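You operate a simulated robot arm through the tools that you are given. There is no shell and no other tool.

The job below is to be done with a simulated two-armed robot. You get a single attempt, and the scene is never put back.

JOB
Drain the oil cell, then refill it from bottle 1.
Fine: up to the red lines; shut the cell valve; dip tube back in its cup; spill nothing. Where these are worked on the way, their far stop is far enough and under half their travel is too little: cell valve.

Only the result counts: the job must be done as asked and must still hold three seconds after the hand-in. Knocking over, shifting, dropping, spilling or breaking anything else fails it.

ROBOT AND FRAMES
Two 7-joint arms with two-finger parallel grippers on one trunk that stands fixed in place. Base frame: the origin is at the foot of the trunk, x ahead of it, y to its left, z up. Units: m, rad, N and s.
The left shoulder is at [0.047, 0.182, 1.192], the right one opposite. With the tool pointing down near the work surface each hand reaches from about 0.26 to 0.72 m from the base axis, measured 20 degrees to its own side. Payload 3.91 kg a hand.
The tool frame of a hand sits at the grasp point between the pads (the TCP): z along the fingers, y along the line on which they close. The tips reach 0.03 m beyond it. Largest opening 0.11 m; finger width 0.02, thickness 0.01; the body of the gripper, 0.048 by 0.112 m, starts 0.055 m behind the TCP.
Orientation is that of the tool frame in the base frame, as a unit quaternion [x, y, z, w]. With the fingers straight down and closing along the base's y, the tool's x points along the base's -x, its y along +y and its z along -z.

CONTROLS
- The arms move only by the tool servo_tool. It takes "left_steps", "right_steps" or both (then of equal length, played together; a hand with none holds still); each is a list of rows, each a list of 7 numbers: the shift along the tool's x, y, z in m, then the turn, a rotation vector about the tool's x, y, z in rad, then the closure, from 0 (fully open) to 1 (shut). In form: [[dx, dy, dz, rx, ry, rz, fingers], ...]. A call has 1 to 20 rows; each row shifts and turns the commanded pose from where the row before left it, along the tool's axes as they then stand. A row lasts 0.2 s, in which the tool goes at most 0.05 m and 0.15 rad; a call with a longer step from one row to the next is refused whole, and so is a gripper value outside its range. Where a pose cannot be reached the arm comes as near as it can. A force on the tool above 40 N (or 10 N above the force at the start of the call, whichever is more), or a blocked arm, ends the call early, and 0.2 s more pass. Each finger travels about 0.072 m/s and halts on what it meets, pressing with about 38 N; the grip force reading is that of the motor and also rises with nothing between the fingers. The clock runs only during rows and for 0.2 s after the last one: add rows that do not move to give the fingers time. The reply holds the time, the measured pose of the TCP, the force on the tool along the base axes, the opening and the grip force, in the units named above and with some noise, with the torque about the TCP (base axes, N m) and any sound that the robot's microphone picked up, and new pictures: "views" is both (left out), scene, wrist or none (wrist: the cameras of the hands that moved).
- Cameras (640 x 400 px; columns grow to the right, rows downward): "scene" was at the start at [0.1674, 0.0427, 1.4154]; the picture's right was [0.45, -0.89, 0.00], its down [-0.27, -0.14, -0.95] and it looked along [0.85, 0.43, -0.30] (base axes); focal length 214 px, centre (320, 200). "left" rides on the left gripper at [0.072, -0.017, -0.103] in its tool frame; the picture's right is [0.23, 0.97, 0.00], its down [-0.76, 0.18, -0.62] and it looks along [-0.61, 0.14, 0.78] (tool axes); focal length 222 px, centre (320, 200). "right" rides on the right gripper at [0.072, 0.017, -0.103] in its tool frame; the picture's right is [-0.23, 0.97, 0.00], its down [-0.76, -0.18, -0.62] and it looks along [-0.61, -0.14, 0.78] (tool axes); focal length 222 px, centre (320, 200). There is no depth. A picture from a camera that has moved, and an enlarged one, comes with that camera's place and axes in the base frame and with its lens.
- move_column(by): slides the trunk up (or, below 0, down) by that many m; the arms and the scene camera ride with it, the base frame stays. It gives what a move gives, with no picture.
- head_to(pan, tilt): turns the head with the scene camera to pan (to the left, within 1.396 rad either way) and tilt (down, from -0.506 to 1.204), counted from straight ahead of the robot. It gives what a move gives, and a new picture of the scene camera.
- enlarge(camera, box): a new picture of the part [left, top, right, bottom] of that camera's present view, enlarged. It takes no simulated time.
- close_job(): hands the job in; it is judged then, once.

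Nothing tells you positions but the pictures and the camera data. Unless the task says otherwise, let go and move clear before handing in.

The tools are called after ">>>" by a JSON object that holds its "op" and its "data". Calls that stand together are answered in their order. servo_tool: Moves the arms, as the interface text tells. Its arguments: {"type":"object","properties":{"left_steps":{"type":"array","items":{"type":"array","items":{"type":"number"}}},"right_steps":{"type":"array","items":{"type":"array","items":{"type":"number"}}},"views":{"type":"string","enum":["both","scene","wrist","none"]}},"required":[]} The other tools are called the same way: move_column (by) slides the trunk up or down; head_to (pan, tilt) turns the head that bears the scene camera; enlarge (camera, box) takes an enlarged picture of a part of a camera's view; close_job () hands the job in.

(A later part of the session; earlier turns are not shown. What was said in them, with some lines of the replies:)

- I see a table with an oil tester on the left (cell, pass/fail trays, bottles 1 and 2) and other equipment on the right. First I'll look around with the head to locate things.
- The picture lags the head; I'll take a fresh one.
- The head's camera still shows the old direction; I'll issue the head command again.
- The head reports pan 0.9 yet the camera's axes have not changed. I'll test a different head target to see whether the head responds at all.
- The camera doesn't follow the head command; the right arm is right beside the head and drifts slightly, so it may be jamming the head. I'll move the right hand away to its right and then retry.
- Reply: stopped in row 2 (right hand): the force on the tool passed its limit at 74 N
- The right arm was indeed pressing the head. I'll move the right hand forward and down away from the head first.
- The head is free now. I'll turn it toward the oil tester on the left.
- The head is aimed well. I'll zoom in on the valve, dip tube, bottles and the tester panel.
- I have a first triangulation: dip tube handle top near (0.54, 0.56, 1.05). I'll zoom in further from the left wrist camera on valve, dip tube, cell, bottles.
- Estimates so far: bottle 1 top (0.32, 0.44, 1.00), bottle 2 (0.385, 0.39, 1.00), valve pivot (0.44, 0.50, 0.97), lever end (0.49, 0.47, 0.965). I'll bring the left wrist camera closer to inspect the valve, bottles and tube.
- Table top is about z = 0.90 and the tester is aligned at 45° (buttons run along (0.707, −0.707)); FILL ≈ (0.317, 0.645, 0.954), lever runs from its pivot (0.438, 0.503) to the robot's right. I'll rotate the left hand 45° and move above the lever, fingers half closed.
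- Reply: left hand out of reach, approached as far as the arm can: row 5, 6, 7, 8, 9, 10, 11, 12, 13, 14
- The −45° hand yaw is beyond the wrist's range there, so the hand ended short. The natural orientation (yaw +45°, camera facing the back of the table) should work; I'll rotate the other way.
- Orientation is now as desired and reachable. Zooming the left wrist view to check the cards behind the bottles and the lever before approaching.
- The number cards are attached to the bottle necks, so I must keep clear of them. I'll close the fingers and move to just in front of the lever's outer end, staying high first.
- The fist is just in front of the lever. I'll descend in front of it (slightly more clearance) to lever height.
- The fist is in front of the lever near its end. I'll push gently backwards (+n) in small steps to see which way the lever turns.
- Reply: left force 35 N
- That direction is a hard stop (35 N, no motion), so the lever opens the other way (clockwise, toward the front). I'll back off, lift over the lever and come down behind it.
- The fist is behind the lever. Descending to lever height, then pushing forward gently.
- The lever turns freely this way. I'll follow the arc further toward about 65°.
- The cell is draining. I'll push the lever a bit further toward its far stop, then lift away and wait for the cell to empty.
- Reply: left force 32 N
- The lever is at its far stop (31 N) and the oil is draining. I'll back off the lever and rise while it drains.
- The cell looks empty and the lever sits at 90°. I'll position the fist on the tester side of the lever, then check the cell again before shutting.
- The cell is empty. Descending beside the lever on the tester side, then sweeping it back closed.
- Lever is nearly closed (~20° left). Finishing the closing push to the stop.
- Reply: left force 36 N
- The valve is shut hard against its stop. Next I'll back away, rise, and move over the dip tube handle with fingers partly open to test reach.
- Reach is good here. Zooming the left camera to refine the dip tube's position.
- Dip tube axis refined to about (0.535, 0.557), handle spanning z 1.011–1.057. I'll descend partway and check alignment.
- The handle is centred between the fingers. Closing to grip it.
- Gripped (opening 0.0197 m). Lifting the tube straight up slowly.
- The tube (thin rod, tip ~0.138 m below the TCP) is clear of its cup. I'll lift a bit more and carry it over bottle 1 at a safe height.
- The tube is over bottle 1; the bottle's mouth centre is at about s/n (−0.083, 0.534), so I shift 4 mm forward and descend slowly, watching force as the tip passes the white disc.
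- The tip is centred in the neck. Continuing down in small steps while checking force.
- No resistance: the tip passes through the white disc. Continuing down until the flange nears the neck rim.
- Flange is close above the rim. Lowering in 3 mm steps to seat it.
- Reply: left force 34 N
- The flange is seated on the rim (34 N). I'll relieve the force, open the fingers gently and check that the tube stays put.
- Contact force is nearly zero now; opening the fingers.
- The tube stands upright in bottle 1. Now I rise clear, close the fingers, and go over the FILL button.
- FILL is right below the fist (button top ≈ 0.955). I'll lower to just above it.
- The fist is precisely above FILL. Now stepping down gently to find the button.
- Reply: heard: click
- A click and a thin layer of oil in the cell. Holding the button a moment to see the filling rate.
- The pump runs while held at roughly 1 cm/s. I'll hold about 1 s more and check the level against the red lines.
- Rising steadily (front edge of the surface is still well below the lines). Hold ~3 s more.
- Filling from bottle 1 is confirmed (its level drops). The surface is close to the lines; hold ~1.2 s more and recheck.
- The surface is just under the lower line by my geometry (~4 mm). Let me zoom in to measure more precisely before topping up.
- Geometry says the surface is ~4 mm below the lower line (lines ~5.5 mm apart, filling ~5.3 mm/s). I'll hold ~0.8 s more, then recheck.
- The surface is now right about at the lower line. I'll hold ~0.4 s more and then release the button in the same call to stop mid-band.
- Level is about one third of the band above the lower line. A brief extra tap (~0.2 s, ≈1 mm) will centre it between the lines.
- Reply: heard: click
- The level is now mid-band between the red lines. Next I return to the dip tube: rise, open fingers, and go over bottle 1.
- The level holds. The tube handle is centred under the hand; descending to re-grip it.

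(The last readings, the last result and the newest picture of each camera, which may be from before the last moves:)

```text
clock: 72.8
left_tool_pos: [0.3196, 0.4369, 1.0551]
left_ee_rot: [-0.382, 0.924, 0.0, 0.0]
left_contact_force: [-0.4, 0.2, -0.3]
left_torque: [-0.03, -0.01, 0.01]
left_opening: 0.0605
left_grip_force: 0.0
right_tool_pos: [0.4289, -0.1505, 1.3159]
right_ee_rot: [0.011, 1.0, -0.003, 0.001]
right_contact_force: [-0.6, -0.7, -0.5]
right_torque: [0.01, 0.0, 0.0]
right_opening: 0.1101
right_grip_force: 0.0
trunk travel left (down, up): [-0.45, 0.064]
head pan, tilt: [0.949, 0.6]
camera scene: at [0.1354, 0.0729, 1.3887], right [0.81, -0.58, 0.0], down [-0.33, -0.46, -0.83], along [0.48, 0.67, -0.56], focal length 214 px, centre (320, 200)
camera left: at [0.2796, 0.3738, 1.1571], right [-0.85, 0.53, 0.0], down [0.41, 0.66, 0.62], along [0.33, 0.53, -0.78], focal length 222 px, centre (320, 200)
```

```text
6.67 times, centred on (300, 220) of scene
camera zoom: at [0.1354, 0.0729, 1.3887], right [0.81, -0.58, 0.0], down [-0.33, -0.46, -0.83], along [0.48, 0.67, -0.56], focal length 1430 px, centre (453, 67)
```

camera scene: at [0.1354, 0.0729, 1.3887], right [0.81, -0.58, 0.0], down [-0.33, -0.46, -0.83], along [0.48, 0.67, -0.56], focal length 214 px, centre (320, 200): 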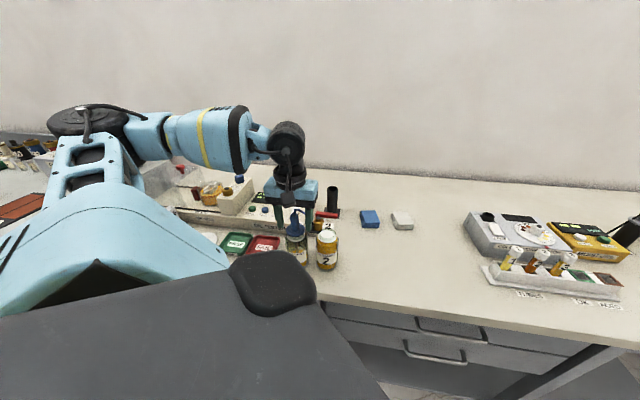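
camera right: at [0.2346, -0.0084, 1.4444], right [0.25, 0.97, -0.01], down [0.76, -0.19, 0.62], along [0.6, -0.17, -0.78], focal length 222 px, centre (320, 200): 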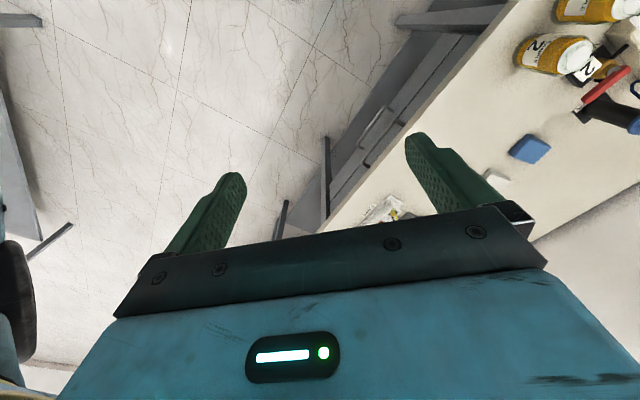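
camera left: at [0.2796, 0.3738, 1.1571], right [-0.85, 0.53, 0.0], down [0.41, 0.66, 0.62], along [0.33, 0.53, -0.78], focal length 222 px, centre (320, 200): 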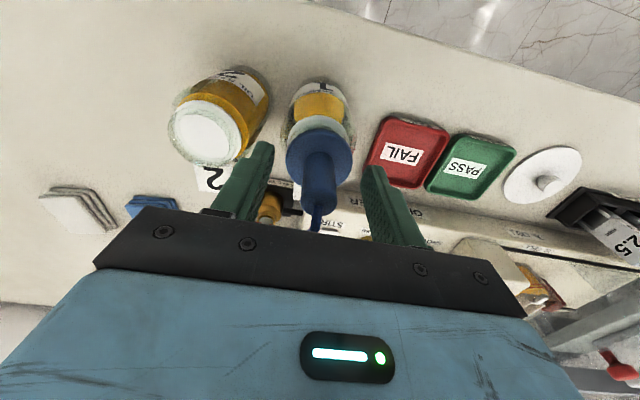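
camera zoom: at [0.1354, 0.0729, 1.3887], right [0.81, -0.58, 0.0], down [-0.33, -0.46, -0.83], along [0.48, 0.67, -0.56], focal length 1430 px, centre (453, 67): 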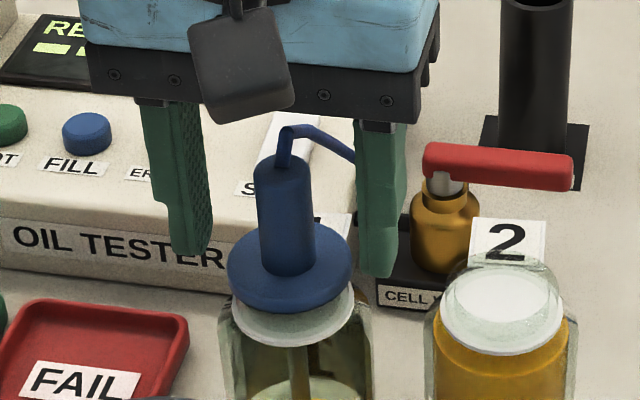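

Aligned. Closing on the handle.

>>> {"op": "servo_tool", "data": {"left_steps": [[0, 0, 0, 0, 0, 0, 0.65], [0, 0, 0, 0, 0, 0, 0.8], [0, 0, 0, 0, 0, 0, 1], [0, 0, 0, 0, 0, 0, 1], [0, 0, 0, 0, 0, 0, 1]], "views": "wrist"}}

>>> {"op": "enlarge", "data": {"camera": "left", "box": [230, 60, 410, 240]}}

```text
clock: 74.0
left_tool_pos: [0.3199, 0.4367, 1.0547]
left_ee_rot: [-0.382, 0.924, 0.0, 0.001]
left_contact_force: [0.6, 0.3, 0.3]
left_torque: [0.04, 0.01, -0.02]
left_opening: 0.0199
left_grip_force: 38.1
right_tool_pos: [0.4282, -0.1507, 1.3166]
right_ee_rot: [0.012, 1.0, -0.003, 0.001]
right_contact_force: [-0.6, 0.5, -0.2]
right_torque: [-0.02, 0.02, 0.03]
right_opening: 0.11
right_grip_force: 0.1
trunk travel left (down, up): [-0.45, 0.064]
head pan, tilt: [0.949, 0.6]
camera left: at [0.2796, 0.3738, 1.1573], right [-0.85, 0.53, 0.0], down [0.41, 0.66, 0.62], along [0.33, 0.53, -0.78], focal length 222 px, centre (320, 200)
```

left: 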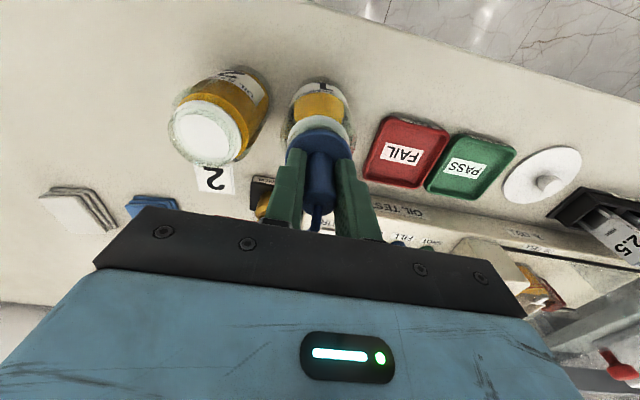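

```text
2.22 times, centred on (320, 150) of left
camera zoom: at [0.2796, 0.3738, 1.1573], right [-0.85, 0.53, 0.0], down [0.41, 0.66, 0.62], along [0.33, 0.53, -0.78], focal length 494 px, centre (320, 311)
```

zoom: 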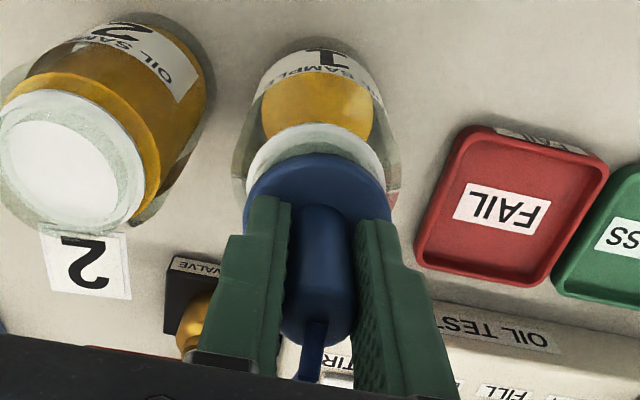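

Gripped. I'll lift the tip out of the oil but keep it inside the bottle for a few seconds so any drips fall back in.

>>> {"op": "servo_tool", "data": {"left_steps": [[0, 0, -0.005, 0, 0, 0, 1], [0, 0, -0.01, 0, 0, 0, 1], [0, 0, -0.015, 0, 0, 0, 1], [0, 0, -0.015, 0, 0, 0, 1], [0, 0, -0.015, 0, 0, 0, 1], [0, 0, -0.01, 0, 0, 0, 1], [0, 0, 0, 0, 0, 0, 1], [0, 0, 0, 0, 0, 0, 1], [0, 0, 0, 0, 0, 0, 1], [0, 0, 0, 0, 0, 0, 1], [0, 0, 0, 0, 0, 0, 1], [0, 0, 0, 0, 0, 0, 1], [0, 0, 0, 0, 0, 0, 1], [0, 0, 0, 0, 0, 0, 1], [0, 0, 0, 0, 0, 0, 1], [0, 0, 0, 0, 0, 0, 1], [0, 0, 0, 0, 0, 0, 1], [0, 0, 0, 0, 0, 0, 1], [0, 0, 0, 0, 0, 0, 1], [0, 0, 0, 0, 0, 0, 1]], "views": "scene"}}

>>> {"op": "enlarge", "data": {"camera": "scene", "box": [270, 190, 330, 270]}}

>>> {"op": "enlarge", "data": {"camera": "left", "box": [260, 40, 380, 160]}}

```text
clock: 78.2
left_tool_pos: [0.3186, 0.4379, 1.1265]
left_ee_rot: [-0.383, 0.924, 0.0, 0.0]
left_contact_force: [-0.3, 0.3, -0.1]
left_torque: [-0.01, 0.0, 0.03]
left_opening: 0.0194
left_grip_force: 38.1
right_tool_pos: [0.4285, -0.1507, 1.317]
right_ee_rot: [0.012, 1.0, -0.002, 0.002]
right_contact_force: [0.0, 0.9, 0.1]
right_torque: [-0.01, 0.0, 0.03]
right_opening: 0.11
right_grip_force: 0.1
trunk travel left (down, up): [-0.45, 0.064]
head pan, tilt: [0.949, 0.6]
camera scene: at [0.1354, 0.0729, 1.3887], right [0.81, -0.58, 0.0], down [-0.33, -0.46, -0.83], along [0.48, 0.67, -0.56], focal length 214 px, centre (320, 200)
```

scene: 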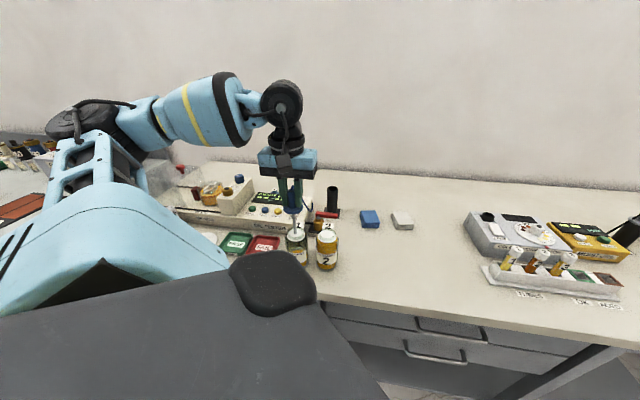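

```text
5.00 times, centred on (300, 230) of scene
camera zoom: at [0.1354, 0.0729, 1.3887], right [0.81, -0.58, 0.0], down [-0.33, -0.46, -0.83], along [0.48, 0.67, -0.56], focal length 1072 px, centre (420, 50)
```

zoom: 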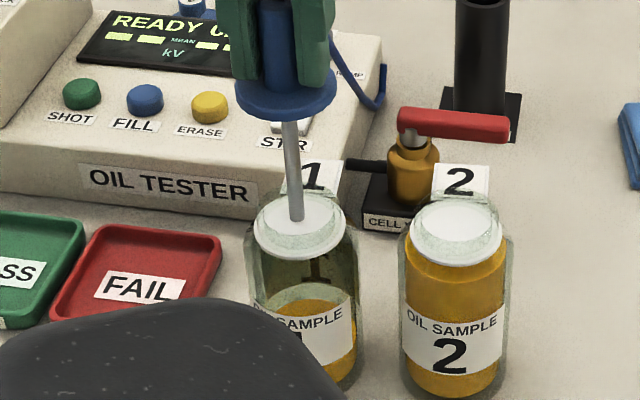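

```text
3.33 times, centred on (320, 100) of left
camera zoom: at [0.2788, 0.3744, 1.2284], right [-0.85, 0.53, 0.0], down [0.41, 0.66, 0.62], along [0.33, 0.53, -0.78], focal length 740 px, centre (320, 533)
```

zoom: 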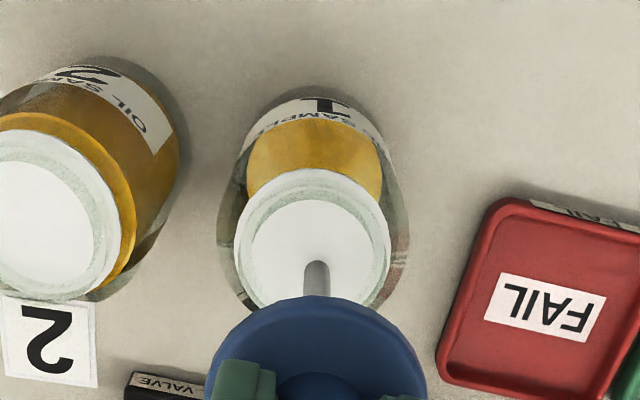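

No drips seen and bottle 1 hasn't shifted. Lifting the tip clear of the rim and pausing over the mouth.

>>> {"op": "servo_tool", "data": {"left_steps": [[0, 0, -0.01, 0, 0, 0, 1], [0, 0, -0.015, 0, 0, 0, 1], [0, 0, -0.02, 0, 0, 0, 1], [0, 0, -0.018, 0, 0, 0, 1], [0, 0, 0, 0, 0, 0, 1], [0, 0, 0, 0, 0, 0, 1], [0, 0, 0, 0, 0, 0, 1], [0, 0, 0, 0, 0, 0, 1], [0, 0, 0, 0, 0, 0, 1], [0, 0, 0, 0, 0, 0, 1]], "views": "both"}}

>>> {"op": "enlarge", "data": {"camera": "scene", "box": [270, 180, 330, 270]}}

```text
clock: 80.4
left_tool_pos: [0.3198, 0.4377, 1.1883]
left_ee_rot: [-0.383, 0.924, 0.0, 0.001]
left_contact_force: [-0.2, -0.6, -1.2]
left_torque: [-0.02, -0.03, -0.03]
left_opening: 0.0197
left_grip_force: 37.9
right_tool_pos: [0.4288, -0.1508, 1.3169]
right_ee_rot: [0.012, 1.0, -0.003, 0.002]
right_contact_force: [-0.2, -0.8, -0.6]
right_torque: [-0.02, 0.0, 0.01]
right_opening: 0.1101
right_grip_force: 0.1
trunk travel left (down, up): [-0.45, 0.064]
head pan, tilt: [0.949, 0.6]
camera scene: at [0.1354, 0.0729, 1.3887], right [0.81, -0.58, 0.0], down [-0.33, -0.46, -0.83], along [0.48, 0.67, -0.56], focal length 214 px, centre (320, 200)
camera left: at [0.2797, 0.3741, 1.2902], right [-0.85, 0.53, 0.0], down [0.41, 0.66, 0.62], along [0.33, 0.53, -0.78], focal length 222 px, centre (320, 200)
```

scene: 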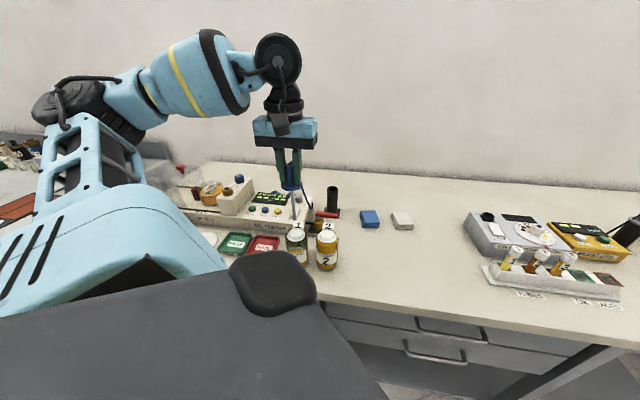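
left: 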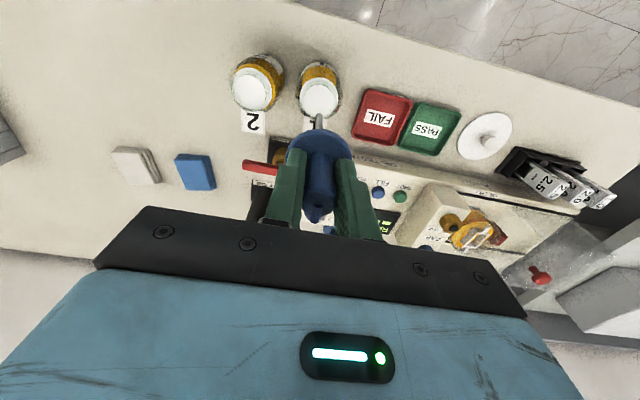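

```text
4.44 times, centred on (300, 225) of scene
camera zoom: at [0.1354, 0.0729, 1.3887], right [0.81, -0.58, 0.0], down [-0.33, -0.46, -0.83], along [0.48, 0.67, -0.56], focal length 953 px, centre (409, 89)
```

zoom: 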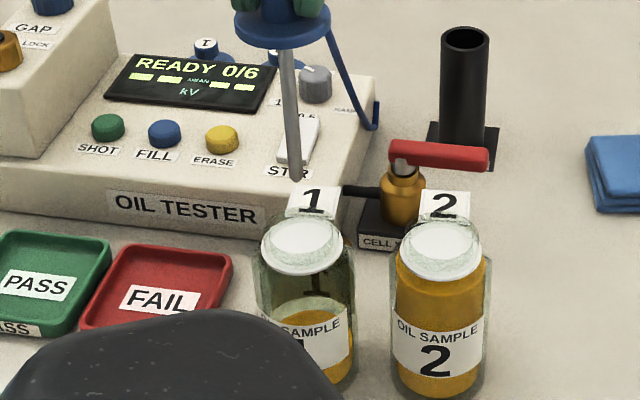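

No drips. Carrying the tube back over its cup at the same height.

>>> {"op": "servo_tool", "data": {"left_steps": [[-0.01, -0.003, 0, 0, 0, 0, 1], [-0.0203, -0.006, 0, 0, 0, 0, 1], [-0.0213, -0.0062, 0, 0, 0, 0, 1], [-0.0213, -0.0062, 0, 0, 0, 0, 1], [-0.0213, -0.0062, 0, 0, 0, 0, 1], [-0.0213, -0.0062, 0, 0, 0, 0, 1], [-0.0213, -0.0062, 0, 0, 0, 0, 1], [-0.0213, -0.0062, 0, 0, 0, 0, 1], [-0.0213, -0.0062, 0, 0, 0, 0, 1], [-0.0213, -0.0062, 0, 0, 0, 0, 1], [-0.0203, -0.006, 0, 0, 0, 0, 1], [-0.0136, -0.0038, 0, 0, 0, 0, 1], [0, 0, 0, 0, 0, 0, 1]], "views": "both"}}

>>> {"op": "enlarge", "data": {"camera": "left", "box": [260, 40, 380, 160]}}

>>> {"op": "enlarge", "data": {"camera": "scene", "box": [290, 130, 370, 220]}}

```text
clock: 83.2
left_tool_pos: [0.5327, 0.5548, 1.19]
left_ee_rot: [-0.382, 0.924, 0.0, 0.0]
left_contact_force: [1.2, -0.4, -1.2]
left_torque: [0.02, 0.0, 0.01]
left_opening: 0.0194
left_grip_force: 37.6
right_tool_pos: [0.4283, -0.1512, 1.3154]
right_ee_rot: [0.012, 1.0, -0.003, 0.002]
right_contact_force: [0.3, 0.4, -0.4]
right_torque: [0.0, 0.01, -0.02]
right_opening: 0.1102
right_grip_force: 0.1
trunk travel left (down, up): [-0.45, 0.064]
head pan, tilt: [0.949, 0.6]
camera scene: at [0.1351, 0.073, 1.3887], right [0.81, -0.58, 0.0], down [-0.33, -0.46, -0.83], along [0.48, 0.67, -0.56], focal length 214 px, centre (320, 200)
camera left: at [0.4925, 0.4912, 1.2914], right [-0.85, 0.53, 0.0], down [0.41, 0.66, 0.62], along [0.33, 0.53, -0.78], focal length 222 px, centre (320, 200)
```

scene: 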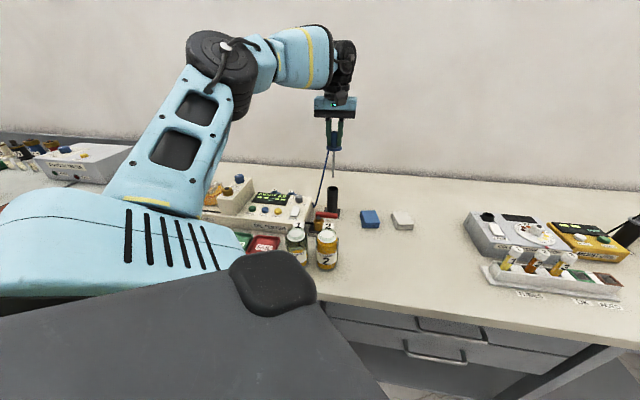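
left: 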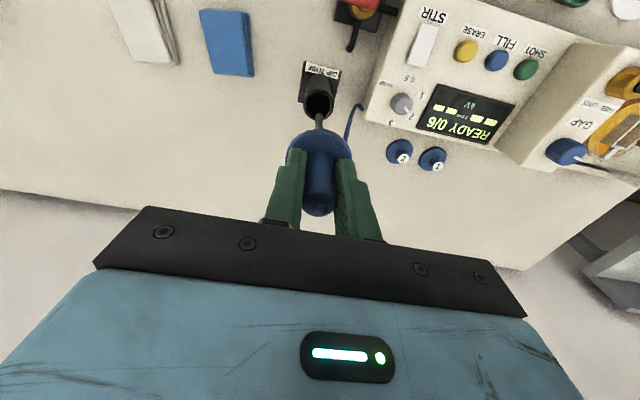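

```text
3.33 times, centred on (320, 100) of left
camera zoom: at [0.4925, 0.4912, 1.2914], right [-0.85, 0.53, 0.0], down [0.41, 0.66, 0.62], along [0.33, 0.53, -0.78], focal length 740 px, centre (320, 533)
```

zoom: 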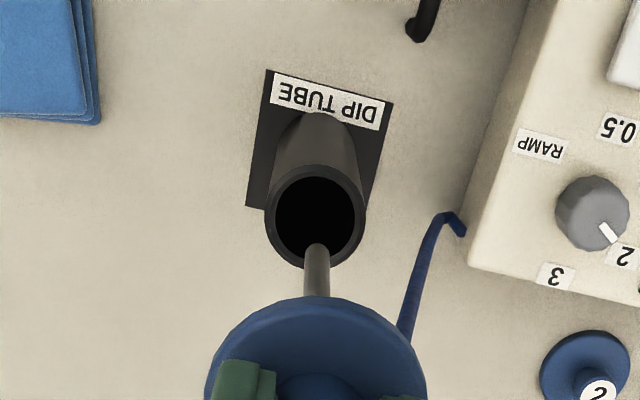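

```text
4.44 times, centred on (330, 175) of scene
camera zoom: at [0.1351, 0.073, 1.3887], right [0.81, -0.58, 0.0], down [-0.33, -0.46, -0.83], along [0.48, 0.67, -0.56], focal length 953 px, centre (276, 311)
```

zoom: 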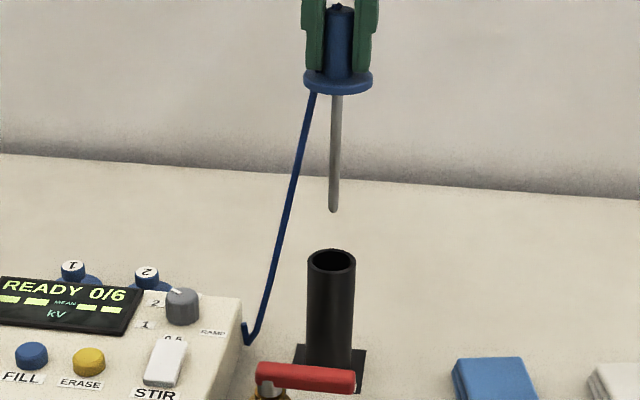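

Alignment is good (cup is ~2.5 mm further back). Lowering the tube into the cup.

>>> {"op": "servo_tool", "data": {"left_steps": [[-0.0025, 0, 0.012, 0, 0, 0, 1], [0, 0, 0.015, 0, 0, 0, 1], [0, 0, 0.012, 0, 0, 0, 1], [0, 0, 0.012, 0, 0, 0, 1], [0, 0, 0.012, 0, 0, 0, 1], [0, 0, 0, 0, 0, 0, 1]], "views": "both"}}

>>> {"op": "enlarge", "data": {"camera": "left", "box": [260, 60, 380, 180]}}

>>> {"op": "enlarge", "data": {"camera": "scene", "box": [300, 150, 360, 220]}}

```text
clock: 84.6
left_tool_pos: [0.5344, 0.5555, 1.1266]
left_ee_rot: [-0.383, 0.924, 0.0, -0.001]
left_contact_force: [-0.3, 0.5, -1.1]
left_torque: [0.06, 0.0, -0.02]
left_opening: 0.0195
left_grip_force: 38.2
right_tool_pos: [0.4297, -0.1504, 1.3175]
right_ee_rot: [0.011, 1.0, -0.003, 0.002]
right_contact_force: [-0.5, 1.0, -1.1]
right_torque: [-0.02, -0.03, 0.0]
right_opening: 0.1099
right_grip_force: 0.1
trunk travel left (down, up): [-0.45, 0.064]
head pan, tilt: [0.949, 0.6]
camera scene: at [0.1354, 0.0728, 1.3887], right [0.81, -0.58, 0.0], down [-0.33, -0.46, -0.83], along [0.48, 0.67, -0.56], focal length 214 px, centre (320, 200)
camera left: at [0.4945, 0.493, 1.2286], right [-0.85, 0.53, 0.0], down [0.41, 0.66, 0.62], along [0.33, 0.53, -0.78], focal length 222 px, centre (320, 200)
```

scene: 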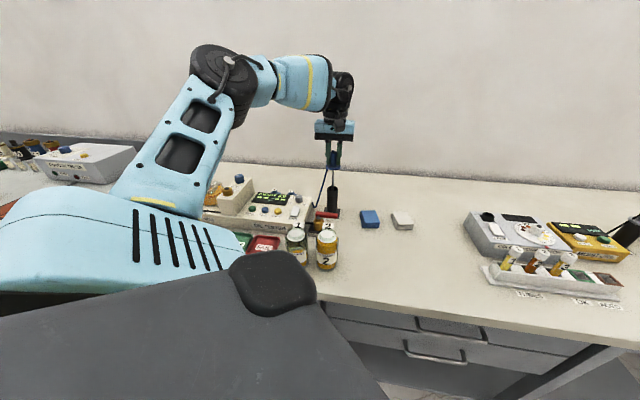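
left: 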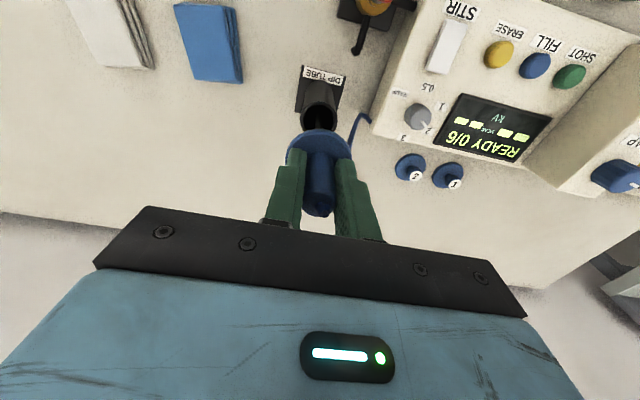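

```text
3.33 times, centred on (320, 120) of left
camera zoom: at [0.4945, 0.493, 1.2286], right [-0.85, 0.53, 0.0], down [0.41, 0.66, 0.62], along [0.33, 0.53, -0.78], focal length 740 px, centre (320, 467)
```

zoom: 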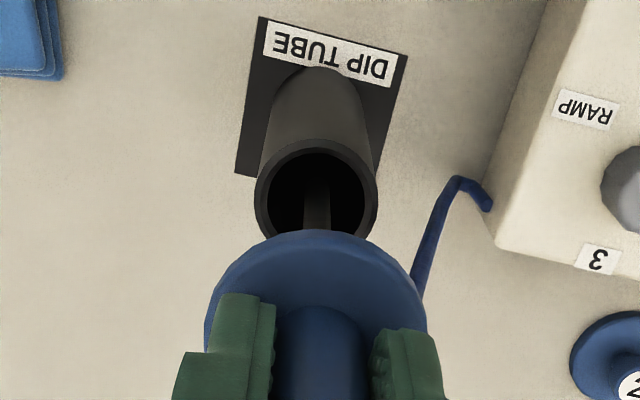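

```text
5.71 times, centred on (330, 185) of scene
camera zoom: at [0.1354, 0.0728, 1.3887], right [0.81, -0.58, 0.0], down [-0.33, -0.46, -0.83], along [0.48, 0.67, -0.56], focal length 1226 px, centre (263, 286)
```

zoom: 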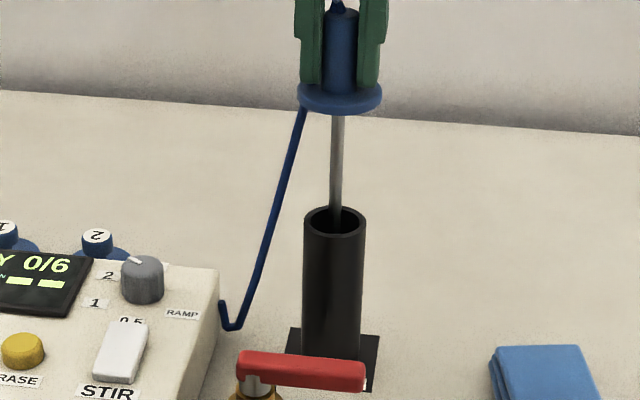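

The rod is inside the cup, centred. Continuing down to seat the flange.

>>> {"op": "servo_tool", "data": {"left_steps": [[0, 0, 0.015, 0, 0, 0, 1], [0, 0, 0.015, 0, 0, 0, 1], [0, 0, 0.015, 0, 0, 0, 1], [0, 0, 0.012, 0, 0, 0, 1], [0, 0, 0.008, 0, 0, 0, 1], [0, 0, 0.004, 0, 0, 0, 1], [0, 0, 0.003, 0, 0, 0, 1], [0, 0, 0, 0, 0, 0, 1]], "views": "none"}}

>>> {"op": "enlarge", "data": {"camera": "scene", "box": [300, 150, 360, 220]}}

```text
clock: 86.4
left_tool_pos: [0.5351, 0.5569, 1.0532]
left_ee_rot: [-0.383, 0.924, 0.001, -0.001]
left_contact_force: [0.2, 0.1, -0.4]
left_torque: [0.01, 0.02, -0.01]
left_opening: 0.0197
left_grip_force: 37.9
right_tool_pos: [0.429, -0.1501, 1.3162]
right_ee_rot: [0.011, 1.0, -0.003, 0.001]
right_contact_force: [0.4, 0.0, -0.4]
right_torque: [-0.03, -0.02, 0.01]
right_opening: 0.1101
right_grip_force: 0.0
trunk travel left (down, up): [-0.45, 0.064]
head pan, tilt: [0.949, 0.6]
```

```text
5.71 times, centred on (330, 185) of scene
camera zoom: at [0.1354, 0.0729, 1.3887], right [0.81, -0.58, 0.0], down [-0.33, -0.46, -0.83], along [0.48, 0.67, -0.56], focal length 1226 px, centre (263, 286)
```

zoom: 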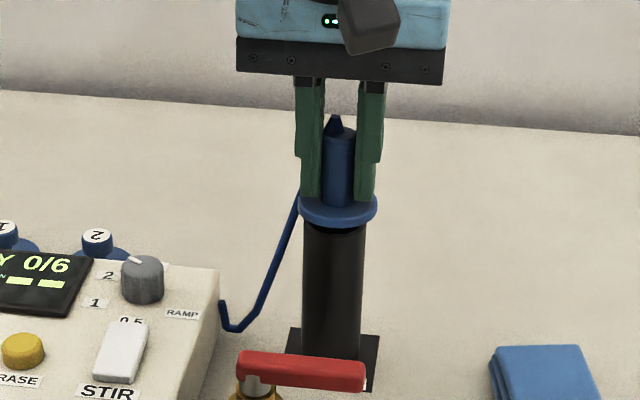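

>>> {"op": "servo_tool", "data": {"left_steps": [[0, 0, 0.002, 0, 0, 0, 1], [0, 0, 0.002, 0, 0, 0, 1], [0, 0, 0, 0, 0, 0, 1]], "views": "none"}}

>>> {"op": "enlarge", "data": {"camera": "scene", "box": [300, 150, 360, 220]}}

```text
clock: 87.2
left_tool_pos: [0.5352, 0.557, 1.0494]
left_ee_rot: [-0.382, 0.924, 0.001, 0.0]
left_contact_force: [-0.9, 0.1, 0.6]
left_torque: [0.01, -0.03, 0.01]
left_opening: 0.0196
left_grip_force: 38.0
right_tool_pos: [0.4295, -0.1505, 1.3155]
right_ee_rot: [0.011, 1.0, -0.003, 0.001]
right_contact_force: [0.4, 0.2, -0.2]
right_torque: [0.02, -0.01, -0.03]
right_opening: 0.1101
right_grip_force: 0.1
trunk travel left (down, up): [-0.45, 0.064]
head pan, tilt: [0.949, 0.6]
```

```text
5.71 times, centred on (330, 185) of scene
camera zoom: at [0.1354, 0.0729, 1.3887], right [0.81, -0.58, 0.0], down [-0.33, -0.46, -0.83], along [0.48, 0.67, -0.56], focal length 1226 px, centre (263, 286)
```

zoom: 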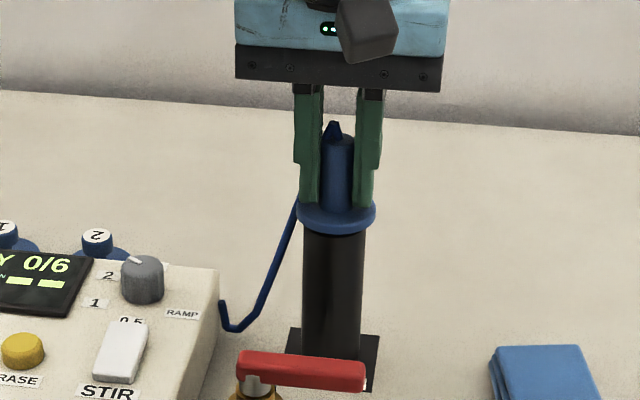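

>>> {"op": "servo_tool", "data": {"left_steps": [[0, 0, 0.001, 0, 0, 0, 1], [0, 0, 0.001, 0, 0, 0, 1]], "views": "none"}}

```text
clock: 87.8
left_tool_pos: [0.5358, 0.5565, 1.0469]
left_ee_rot: [-0.383, 0.924, 0.0, 0.0]
left_contact_force: [-0.3, -0.1, -0.8]
left_torque: [0.01, 0.03, 0.03]
left_opening: 0.0195
left_grip_force: 38.0
right_tool_pos: [0.4292, -0.1492, 1.317]
right_ee_rot: [0.012, 1.0, -0.002, 0.002]
right_contact_force: [-0.5, 0.1, 0.2]
right_torque: [0.04, 0.0, 0.05]
right_opening: 0.1098
right_grip_force: 0.1
trunk travel left (down, up): [-0.45, 0.064]
head pan, tilt: [0.949, 0.6]
```

>>> {"op": "servo_tool", "data": {"left_steps": [[0, 0, 0.001, 0, 0, 0, 1], [0, 0, 0.001, 0, 0, 0, 1]], "views": "none"}}

>>> {"op": "enlarge", "data": {"camera": "scene", "box": [310, 165, 355, 210]}}

```text
clock: 88.4
left_tool_pos: [0.5358, 0.5565, 1.0449]
left_ee_rot: [-0.382, 0.924, 0.0, 0.0]
left_contact_force: [0.2, -0.1, -1.2]
left_torque: [-0.02, 0.01, -0.02]
left_opening: 0.02
left_grip_force: 38.2
right_tool_pos: [0.4288, -0.1507, 1.3169]
right_ee_rot: [0.012, 1.0, -0.002, 0.001]
right_contact_force: [-0.8, 0.8, 0.9]
right_torque: [0.03, 0.01, -0.01]
right_opening: 0.1099
right_grip_force: 0.0
trunk travel left (down, up): [-0.45, 0.064]
head pan, tilt: [0.949, 0.6]
```

```text
8.89 times, centred on (332, 188) of scene
camera zoom: at [0.1355, 0.073, 1.3887], right [0.81, -0.58, 0.0], down [-0.33, -0.46, -0.83], along [0.48, 0.67, -0.57], focal length 1906 px, centre (209, 311)
```

zoom: 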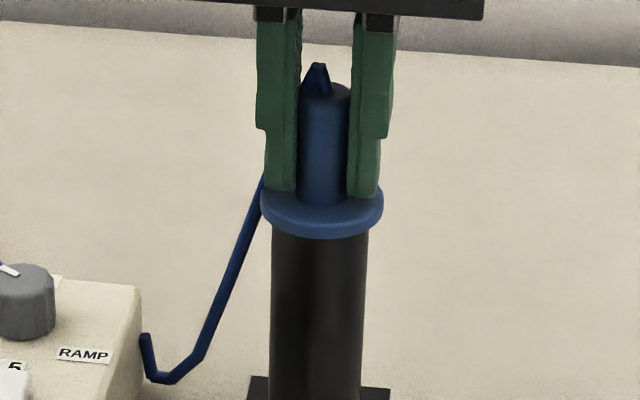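

>>> {"op": "servo_tool", "data": {"left_steps": [[0, 0, 0.001, 0, 0, 0, 1], [0, 0, 0.001, 0, 0, 0, 1]], "views": "none"}}

>>> {"op": "enlarge", "data": {"camera": "scene", "box": [310, 165, 355, 210]}}

```text
clock: 89.0
left_tool_pos: [0.534, 0.5568, 1.0445]
left_ee_rot: [-0.383, 0.924, 0.001, 0.001]
left_contact_force: [0.5, 0.9, 2.9]
left_torque: [0.0, 0.02, -0.01]
left_opening: 0.0195
left_grip_force: 37.8
right_tool_pos: [0.4293, -0.1505, 1.3167]
right_ee_rot: [0.012, 1.0, -0.003, 0.001]
right_contact_force: [-0.6, 0.1, 0.0]
right_torque: [0.01, -0.03, 0.0]
right_opening: 0.11
right_grip_force: 0.0
trunk travel left (down, up): [-0.45, 0.064]
head pan, tilt: [0.949, 0.6]
```

```text
8.89 times, centred on (332, 188) of scene
camera zoom: at [0.1353, 0.0727, 1.3888], right [0.81, -0.58, 0.0], down [-0.33, -0.46, -0.83], along [0.48, 0.67, -0.56], focal length 1906 px, centre (209, 311)
```

zoom: 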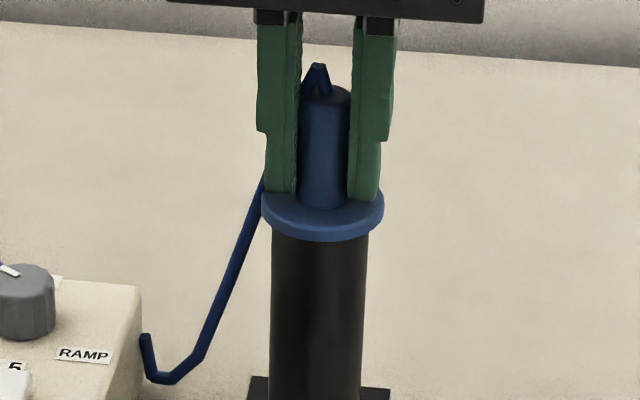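

The flange is touching its seat (≈3 N). Releasing the tube.

>>> {"op": "servo_tool", "data": {"left_steps": [[0, 0, 0, 0, 0, 0, 0.8], [0, 0, 0, 0, 0, 0, 0.7], [0, 0, 0, 0, 0, 0, 0.55], [0, 0, 0, 0, 0, 0, 0.45], [0, 0, 0, 0, 0, 0, 0.45]], "views": "both"}}

>>> {"op": "enlarge", "data": {"camera": "scene", "box": [305, 160, 360, 215]}}

>>> {"op": "enlarge", "data": {"camera": "left", "box": [230, 60, 410, 240]}}

```text
clock: 90.2
left_tool_pos: [0.5359, 0.5562, 1.0442]
left_ee_rot: [-0.383, 0.924, 0.0, 0.0]
left_contact_force: [-1.3, -0.3, 0.0]
left_torque: [0.01, -0.01, -0.01]
left_opening: 0.0605
left_grip_force: 0.0
right_tool_pos: [0.4298, -0.151, 1.3161]
right_ee_rot: [0.011, 1.0, -0.002, 0.002]
right_contact_force: [-0.4, -0.3, -0.4]
right_torque: [0.03, -0.01, -0.01]
right_opening: 0.1101
right_grip_force: 0.0
trunk travel left (down, up): [-0.45, 0.064]
head pan, tilt: [0.949, 0.6]
camera scene: at [0.1354, 0.0729, 1.3887], right [0.81, -0.58, 0.0], down [-0.33, -0.46, -0.83], along [0.48, 0.67, -0.56], focal length 214 px, centre (320, 200)
camera left: at [0.4955, 0.4937, 1.1461], right [-0.85, 0.53, 0.0], down [0.41, 0.66, 0.62], along [0.33, 0.53, -0.78], focal length 222 px, centre (320, 200)
```

scene: 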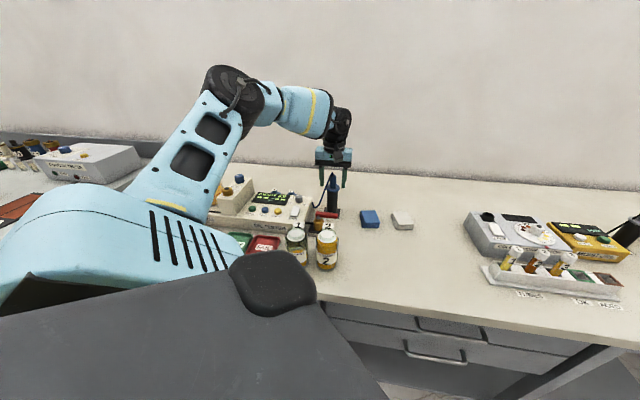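
left: 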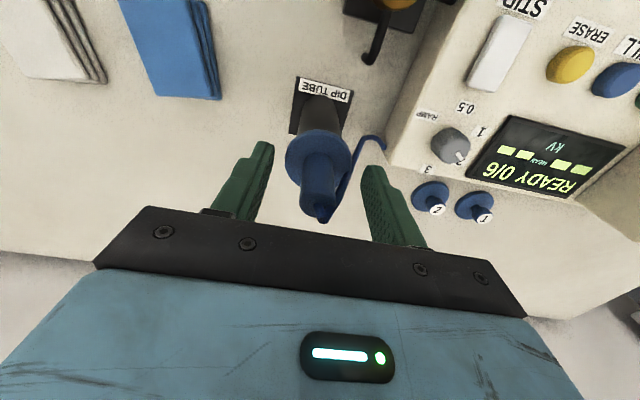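

```text
7.27 times, centred on (332, 188) of scene
camera zoom: at [0.1354, 0.0729, 1.3887], right [0.81, -0.58, 0.0], down [-0.33, -0.46, -0.83], along [0.48, 0.67, -0.56], focal length 1560 px, centre (229, 291)
```

zoom: 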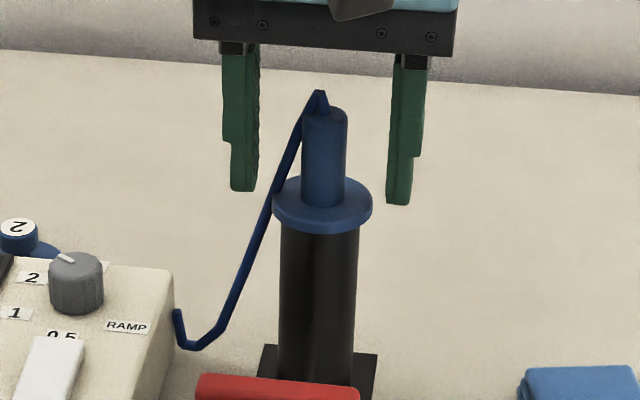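

```text
2.22 times, centred on (320, 150) of left
camera zoom: at [0.4955, 0.4937, 1.1461], right [-0.85, 0.53, 0.0], down [0.41, 0.66, 0.62], along [0.33, 0.53, -0.78], focal length 494 px, centre (320, 311)
```

zoom: 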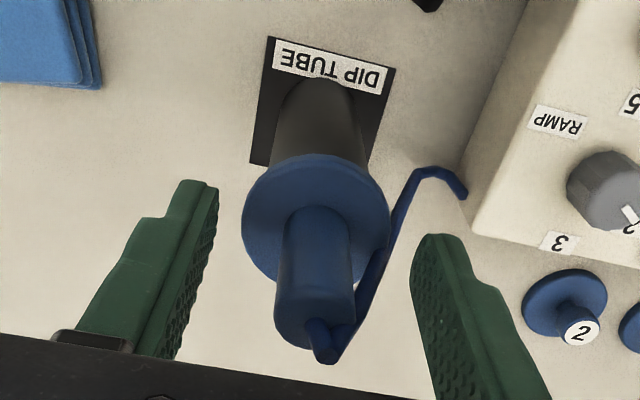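

The tube sits in its cup. Rising straight up and then inspecting everything.

>>> {"op": "servo_tool", "data": {"left_steps": [[0, 0, -0.015, 0, 0, 0, 0.45], [0, 0, -0.03, 0, 0, 0, 0.45], [0, 0, -0.03, 0, 0, 0, 0.45], [0, 0, -0.03, 0, 0, 0, 0.45], [0, 0, -0.03, 0, 0, 0, 0.45], [0, 0, 0, 0, 0, 0, 0.45]], "views": "both"}}

>>> {"op": "enlarge", "data": {"camera": "scene", "box": [260, 160, 360, 275]}}

>>> {"op": "enlarge", "data": {"camera": "scene", "box": [194, 178, 228, 208]}}

>>> {"op": "enlarge", "data": {"camera": "left", "box": [260, 0, 640, 238]}}

```text
clock: 91.6
left_tool_pos: [0.5362, 0.5573, 1.1787]
left_ee_rot: [-0.383, 0.924, 0.001, 0.0]
left_contact_force: [-0.4, -0.4, 0.1]
left_torque: [0.02, 0.02, 0.03]
left_opening: 0.0606
left_grip_force: 0.0
right_tool_pos: [0.4288, -0.15, 1.3164]
right_ee_rot: [0.011, 1.0, -0.003, 0.002]
right_contact_force: [-0.6, 0.1, -0.5]
right_torque: [0.0, -0.03, 0.0]
right_opening: 0.1101
right_grip_force: 0.0
trunk travel left (down, up): [-0.45, 0.064]
head pan, tilt: [0.949, 0.6]
camera scene: at [0.1356, 0.0732, 1.3886], right [0.81, -0.58, 0.0], down [-0.33, -0.46, -0.82], along [0.48, 0.67, -0.57], focal length 214 px, centre (320, 200)
camera left: at [0.4964, 0.4929, 1.2806], right [-0.85, 0.53, 0.0], down [0.41, 0.66, 0.62], along [0.33, 0.53, -0.78], focal length 222 px, centre (320, 200)
```

scene: 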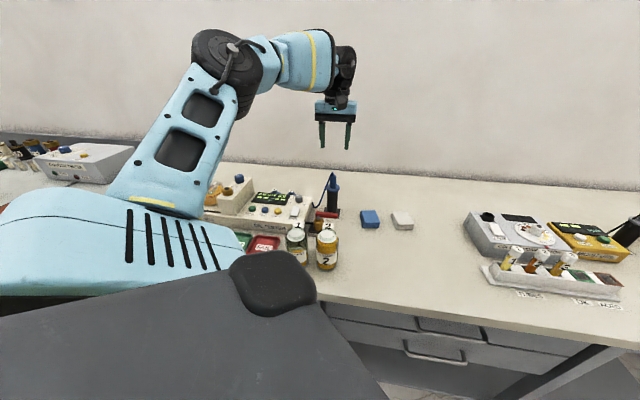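
left: 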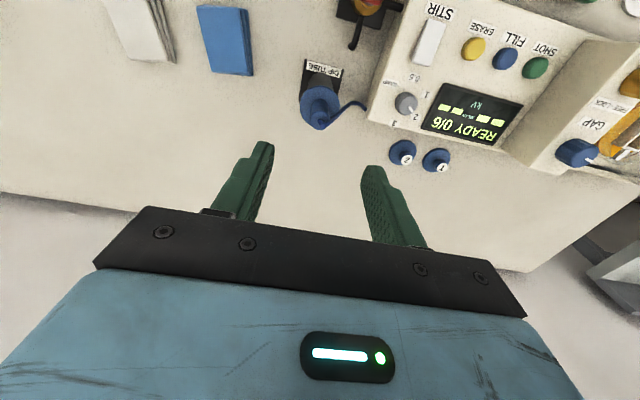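

```text
3.48 times, centred on (310, 218) of scene
camera zoom: at [0.1356, 0.0732, 1.3886], right [0.81, -0.58, 0.0], down [-0.33, -0.46, -0.82], along [0.48, 0.67, -0.57], focal length 746 px, centre (355, 139)
```

zoom: 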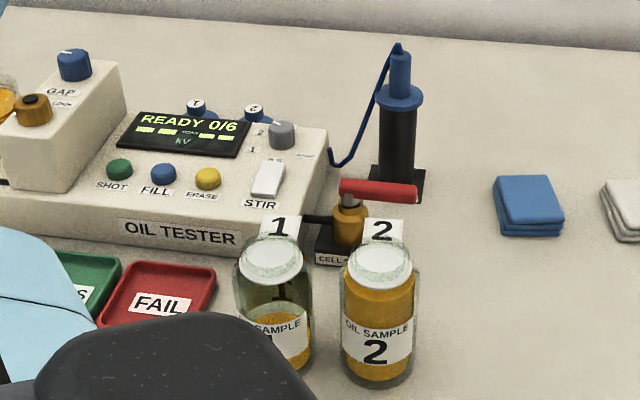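

```text
13.33 times, centred on (211, 193) of scene
camera zoom: at [0.1356, 0.0732, 1.3886], right [0.81, -0.58, 0.0], down [-0.33, -0.46, -0.82], along [0.48, 0.67, -0.57], focal length 2860 px, centre (1773, 293)
```

zoom: 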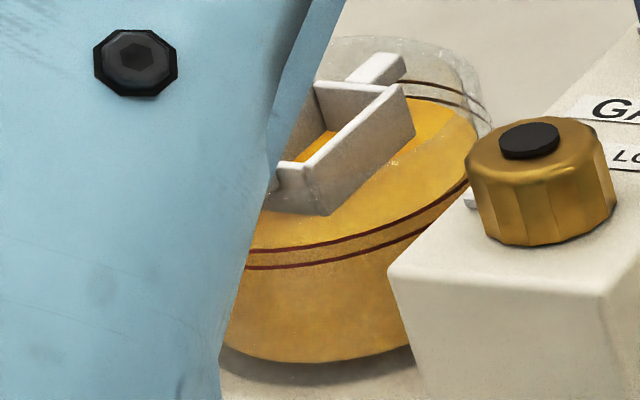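

```text
1.68 times, centred on (450, 119) of left
camera zoom: at [0.4964, 0.4929, 1.2806], right [-0.85, 0.53, 0.0], down [0.41, 0.66, 0.62], along [0.33, 0.53, -0.78], focal length 373 px, centre (102, 336)
```

zoom: 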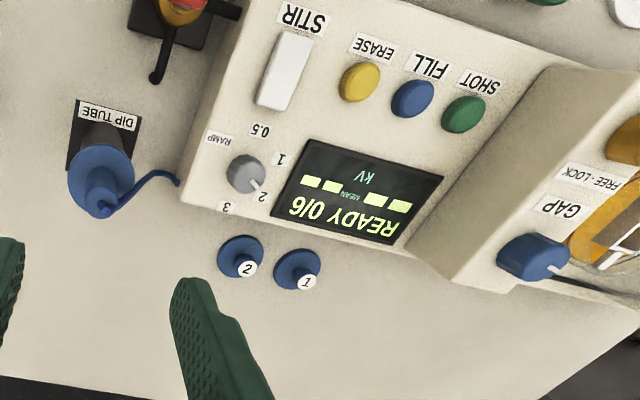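

All looks right: lever closed, tube in its cup, bottles in place. I'll move the hand clear over the empty table area and re-check the oil level unobstructed.

>>> {"op": "servo_tool", "data": {"left_steps": [[0, 0, -0.01, 0, 0, 0, 0.45], [0.01, -0.008, -0.005, 0, 0, 0, 0.45], [0.02, -0.015, 0, 0, 0, 0, 0.45], [0.025, -0.019, 0, 0, 0, 0, 0.45], [0.025, -0.019, 0, 0, 0, 0, 0.45], [0.025, -0.019, 0, 0, 0, 0, 0.45], [0.025, -0.019, 0, 0, 0, 0, 0.45], [0.025, -0.019, 0, 0, 0, 0, 0.45], [0.01, -0.008, 0, 0, 0, 0, 0.45], [0, 0, 0, 0, 0, 0, 0.45], [0, 0, 0, 0, 0, 0, 0.45], [0, 0, 0, 0, 0, 0, 0.45], [0, 0, 0, 0, 0, 0, 0.45]], "views": "both"}}

>>> {"op": "enlarge", "data": {"camera": "scene", "box": [194, 178, 228, 208]}}

>>> {"op": "enlarge", "data": {"camera": "scene", "box": [160, 150, 380, 290]}}

```text
clock: 94.4
left_tool_pos: [0.5091, 0.3509, 1.1933]
left_ee_rot: [-0.383, 0.924, 0.0, 0.0]
left_contact_force: [0.2, 0.4, 0.4]
left_torque: [-0.01, 0.0, -0.01]
left_opening: 0.0603
left_grip_force: 0.0
right_tool_pos: [0.4288, -0.1504, 1.3165]
right_ee_rot: [0.011, 1.0, -0.002, 0.002]
right_contact_force: [-0.7, 0.2, 0.0]
right_torque: [0.02, 0.04, 0.0]
right_opening: 0.1101
right_grip_force: 0.0
trunk travel left (down, up): [-0.45, 0.064]
head pan, tilt: [0.949, 0.6]
camera scene: at [0.1354, 0.0728, 1.3887], right [0.81, -0.58, 0.0], down [-0.33, -0.46, -0.83], along [0.48, 0.67, -0.56], focal length 214 px, centre (320, 200)
camera left: at [0.4688, 0.2871, 1.2951], right [-0.85, 0.53, 0.0], down [0.41, 0.66, 0.62], along [0.33, 0.53, -0.78], focal length 222 px, centre (320, 200)
```

scene: 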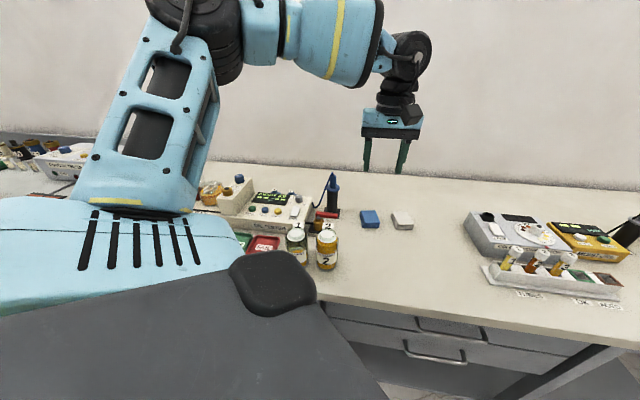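
left: 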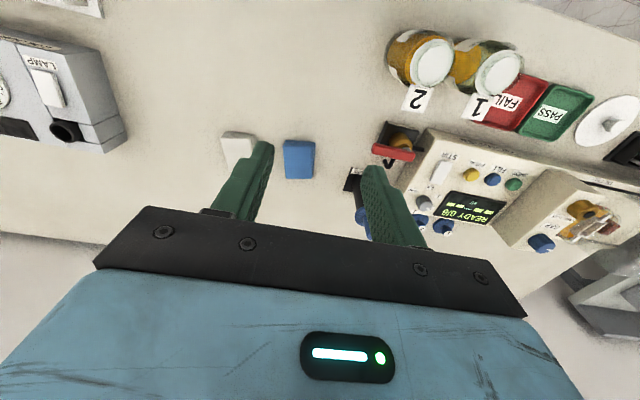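

```text
13.33 times, centred on (211, 193) of scene
camera zoom: at [0.1354, 0.0728, 1.3887], right [0.81, -0.58, 0.0], down [-0.33, -0.46, -0.83], along [0.48, 0.67, -0.56], focal length 2860 px, centre (1773, 293)
```

zoom: 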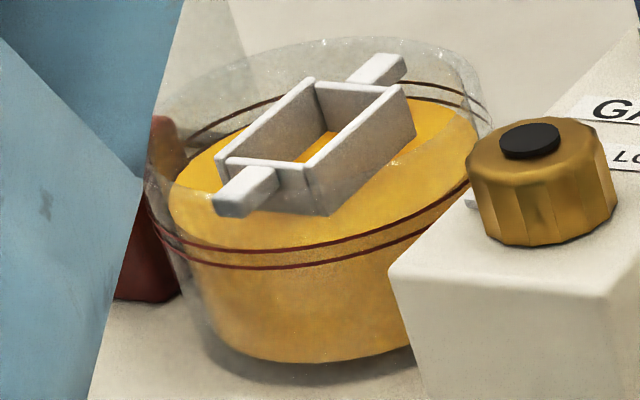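

```text
2.86 times, centred on (270, 220) of scene
camera zoom: at [0.1354, 0.0728, 1.3887], right [0.81, -0.58, 0.0], down [-0.33, -0.46, -0.83], along [0.48, 0.67, -0.56], focal length 613 px, centre (463, 143)
```

zoom: 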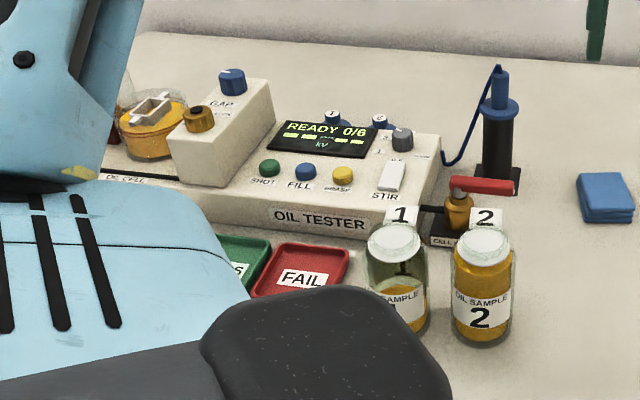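

Level unchanged. One last close-up of the cell's left edge and the right arm/table area before handing in.

>>> {"op": "enlarge", "data": {"camera": "scene", "box": [194, 186, 214, 198]}}

>>> {"op": "enlarge", "data": {"camera": "left", "box": [340, 20, 640, 260]}}

>>> {"op": "enlarge", "data": {"camera": "scene", "box": [300, 165, 350, 215]}}

```text
16.00 times, centred on (204, 192) of scene
camera zoom: at [0.1354, 0.0728, 1.3887], right [0.81, -0.58, 0.0], down [-0.33, -0.46, -0.83], along [0.48, 0.67, -0.56], focal length 3432 px, centre (2176, 328)
```

zoom: 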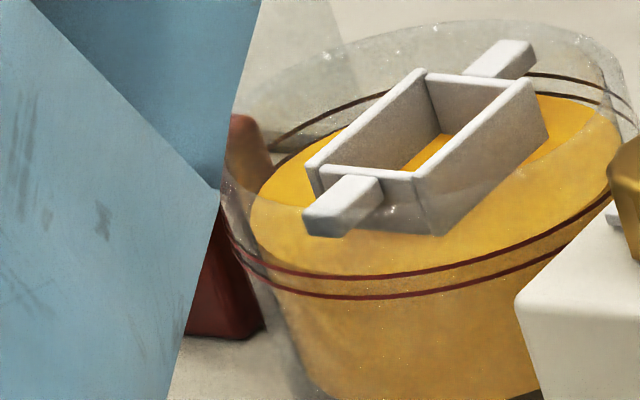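

```text
1.67 times, centred on (490, 140) of left
camera zoom: at [0.4688, 0.2871, 1.2951], right [-0.85, 0.53, 0.0], down [0.41, 0.66, 0.62], along [0.33, 0.53, -0.78], focal length 370 px, centre (37, 300)
```

zoom: 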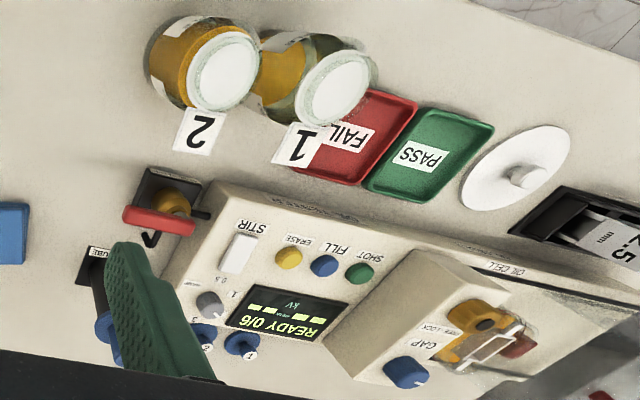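

```text
8.00 times, centred on (325, 190) of scene
camera zoom: at [0.1354, 0.0728, 1.3887], right [0.81, -0.58, 0.0], down [-0.33, -0.46, -0.83], along [0.48, 0.67, -0.56], focal length 1716 px, centre (280, 280)
```

zoom: 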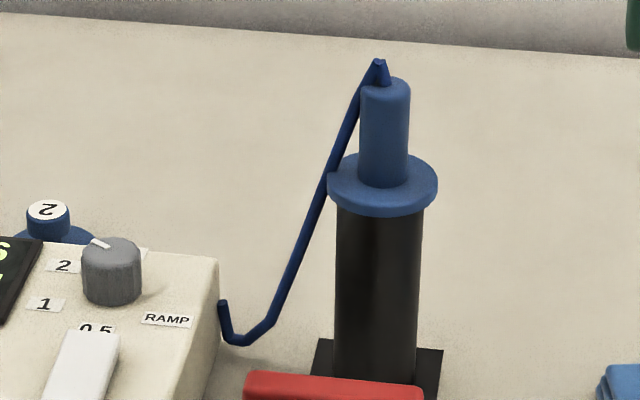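

The cell was drained and has been refilled from bottle 1. The oil sits about midway between the two red lines and has stayed level. The cell valve is shut against its stop, the dip tube is back in its cup, and I saw no spills. The hand is clear, so I'm handing in.

>>> {"op": "close_job", "data": {}}

```text
The job is handed in.
```

I drained the oil cell, refilled it from bottle 1, and handed the job in; no verdict has come back.

- **Level:** the oil sits about midway between the two red lines, judged from the head camera, and it stayed there after I stopped filling.
- **Cell valve:** I opened it to its far stop to drain and pushed it back to its closed stop before filling.
- **Dip tube:** it is back in its cup with the flange seated on the rim.
- **Spills:** I saw none, and both bottles are standing where they were.

At the start, the right arm was pressing against the robot's head. Freeing it took a 74 N contact between the arm and the head, but no object on the table was touched.
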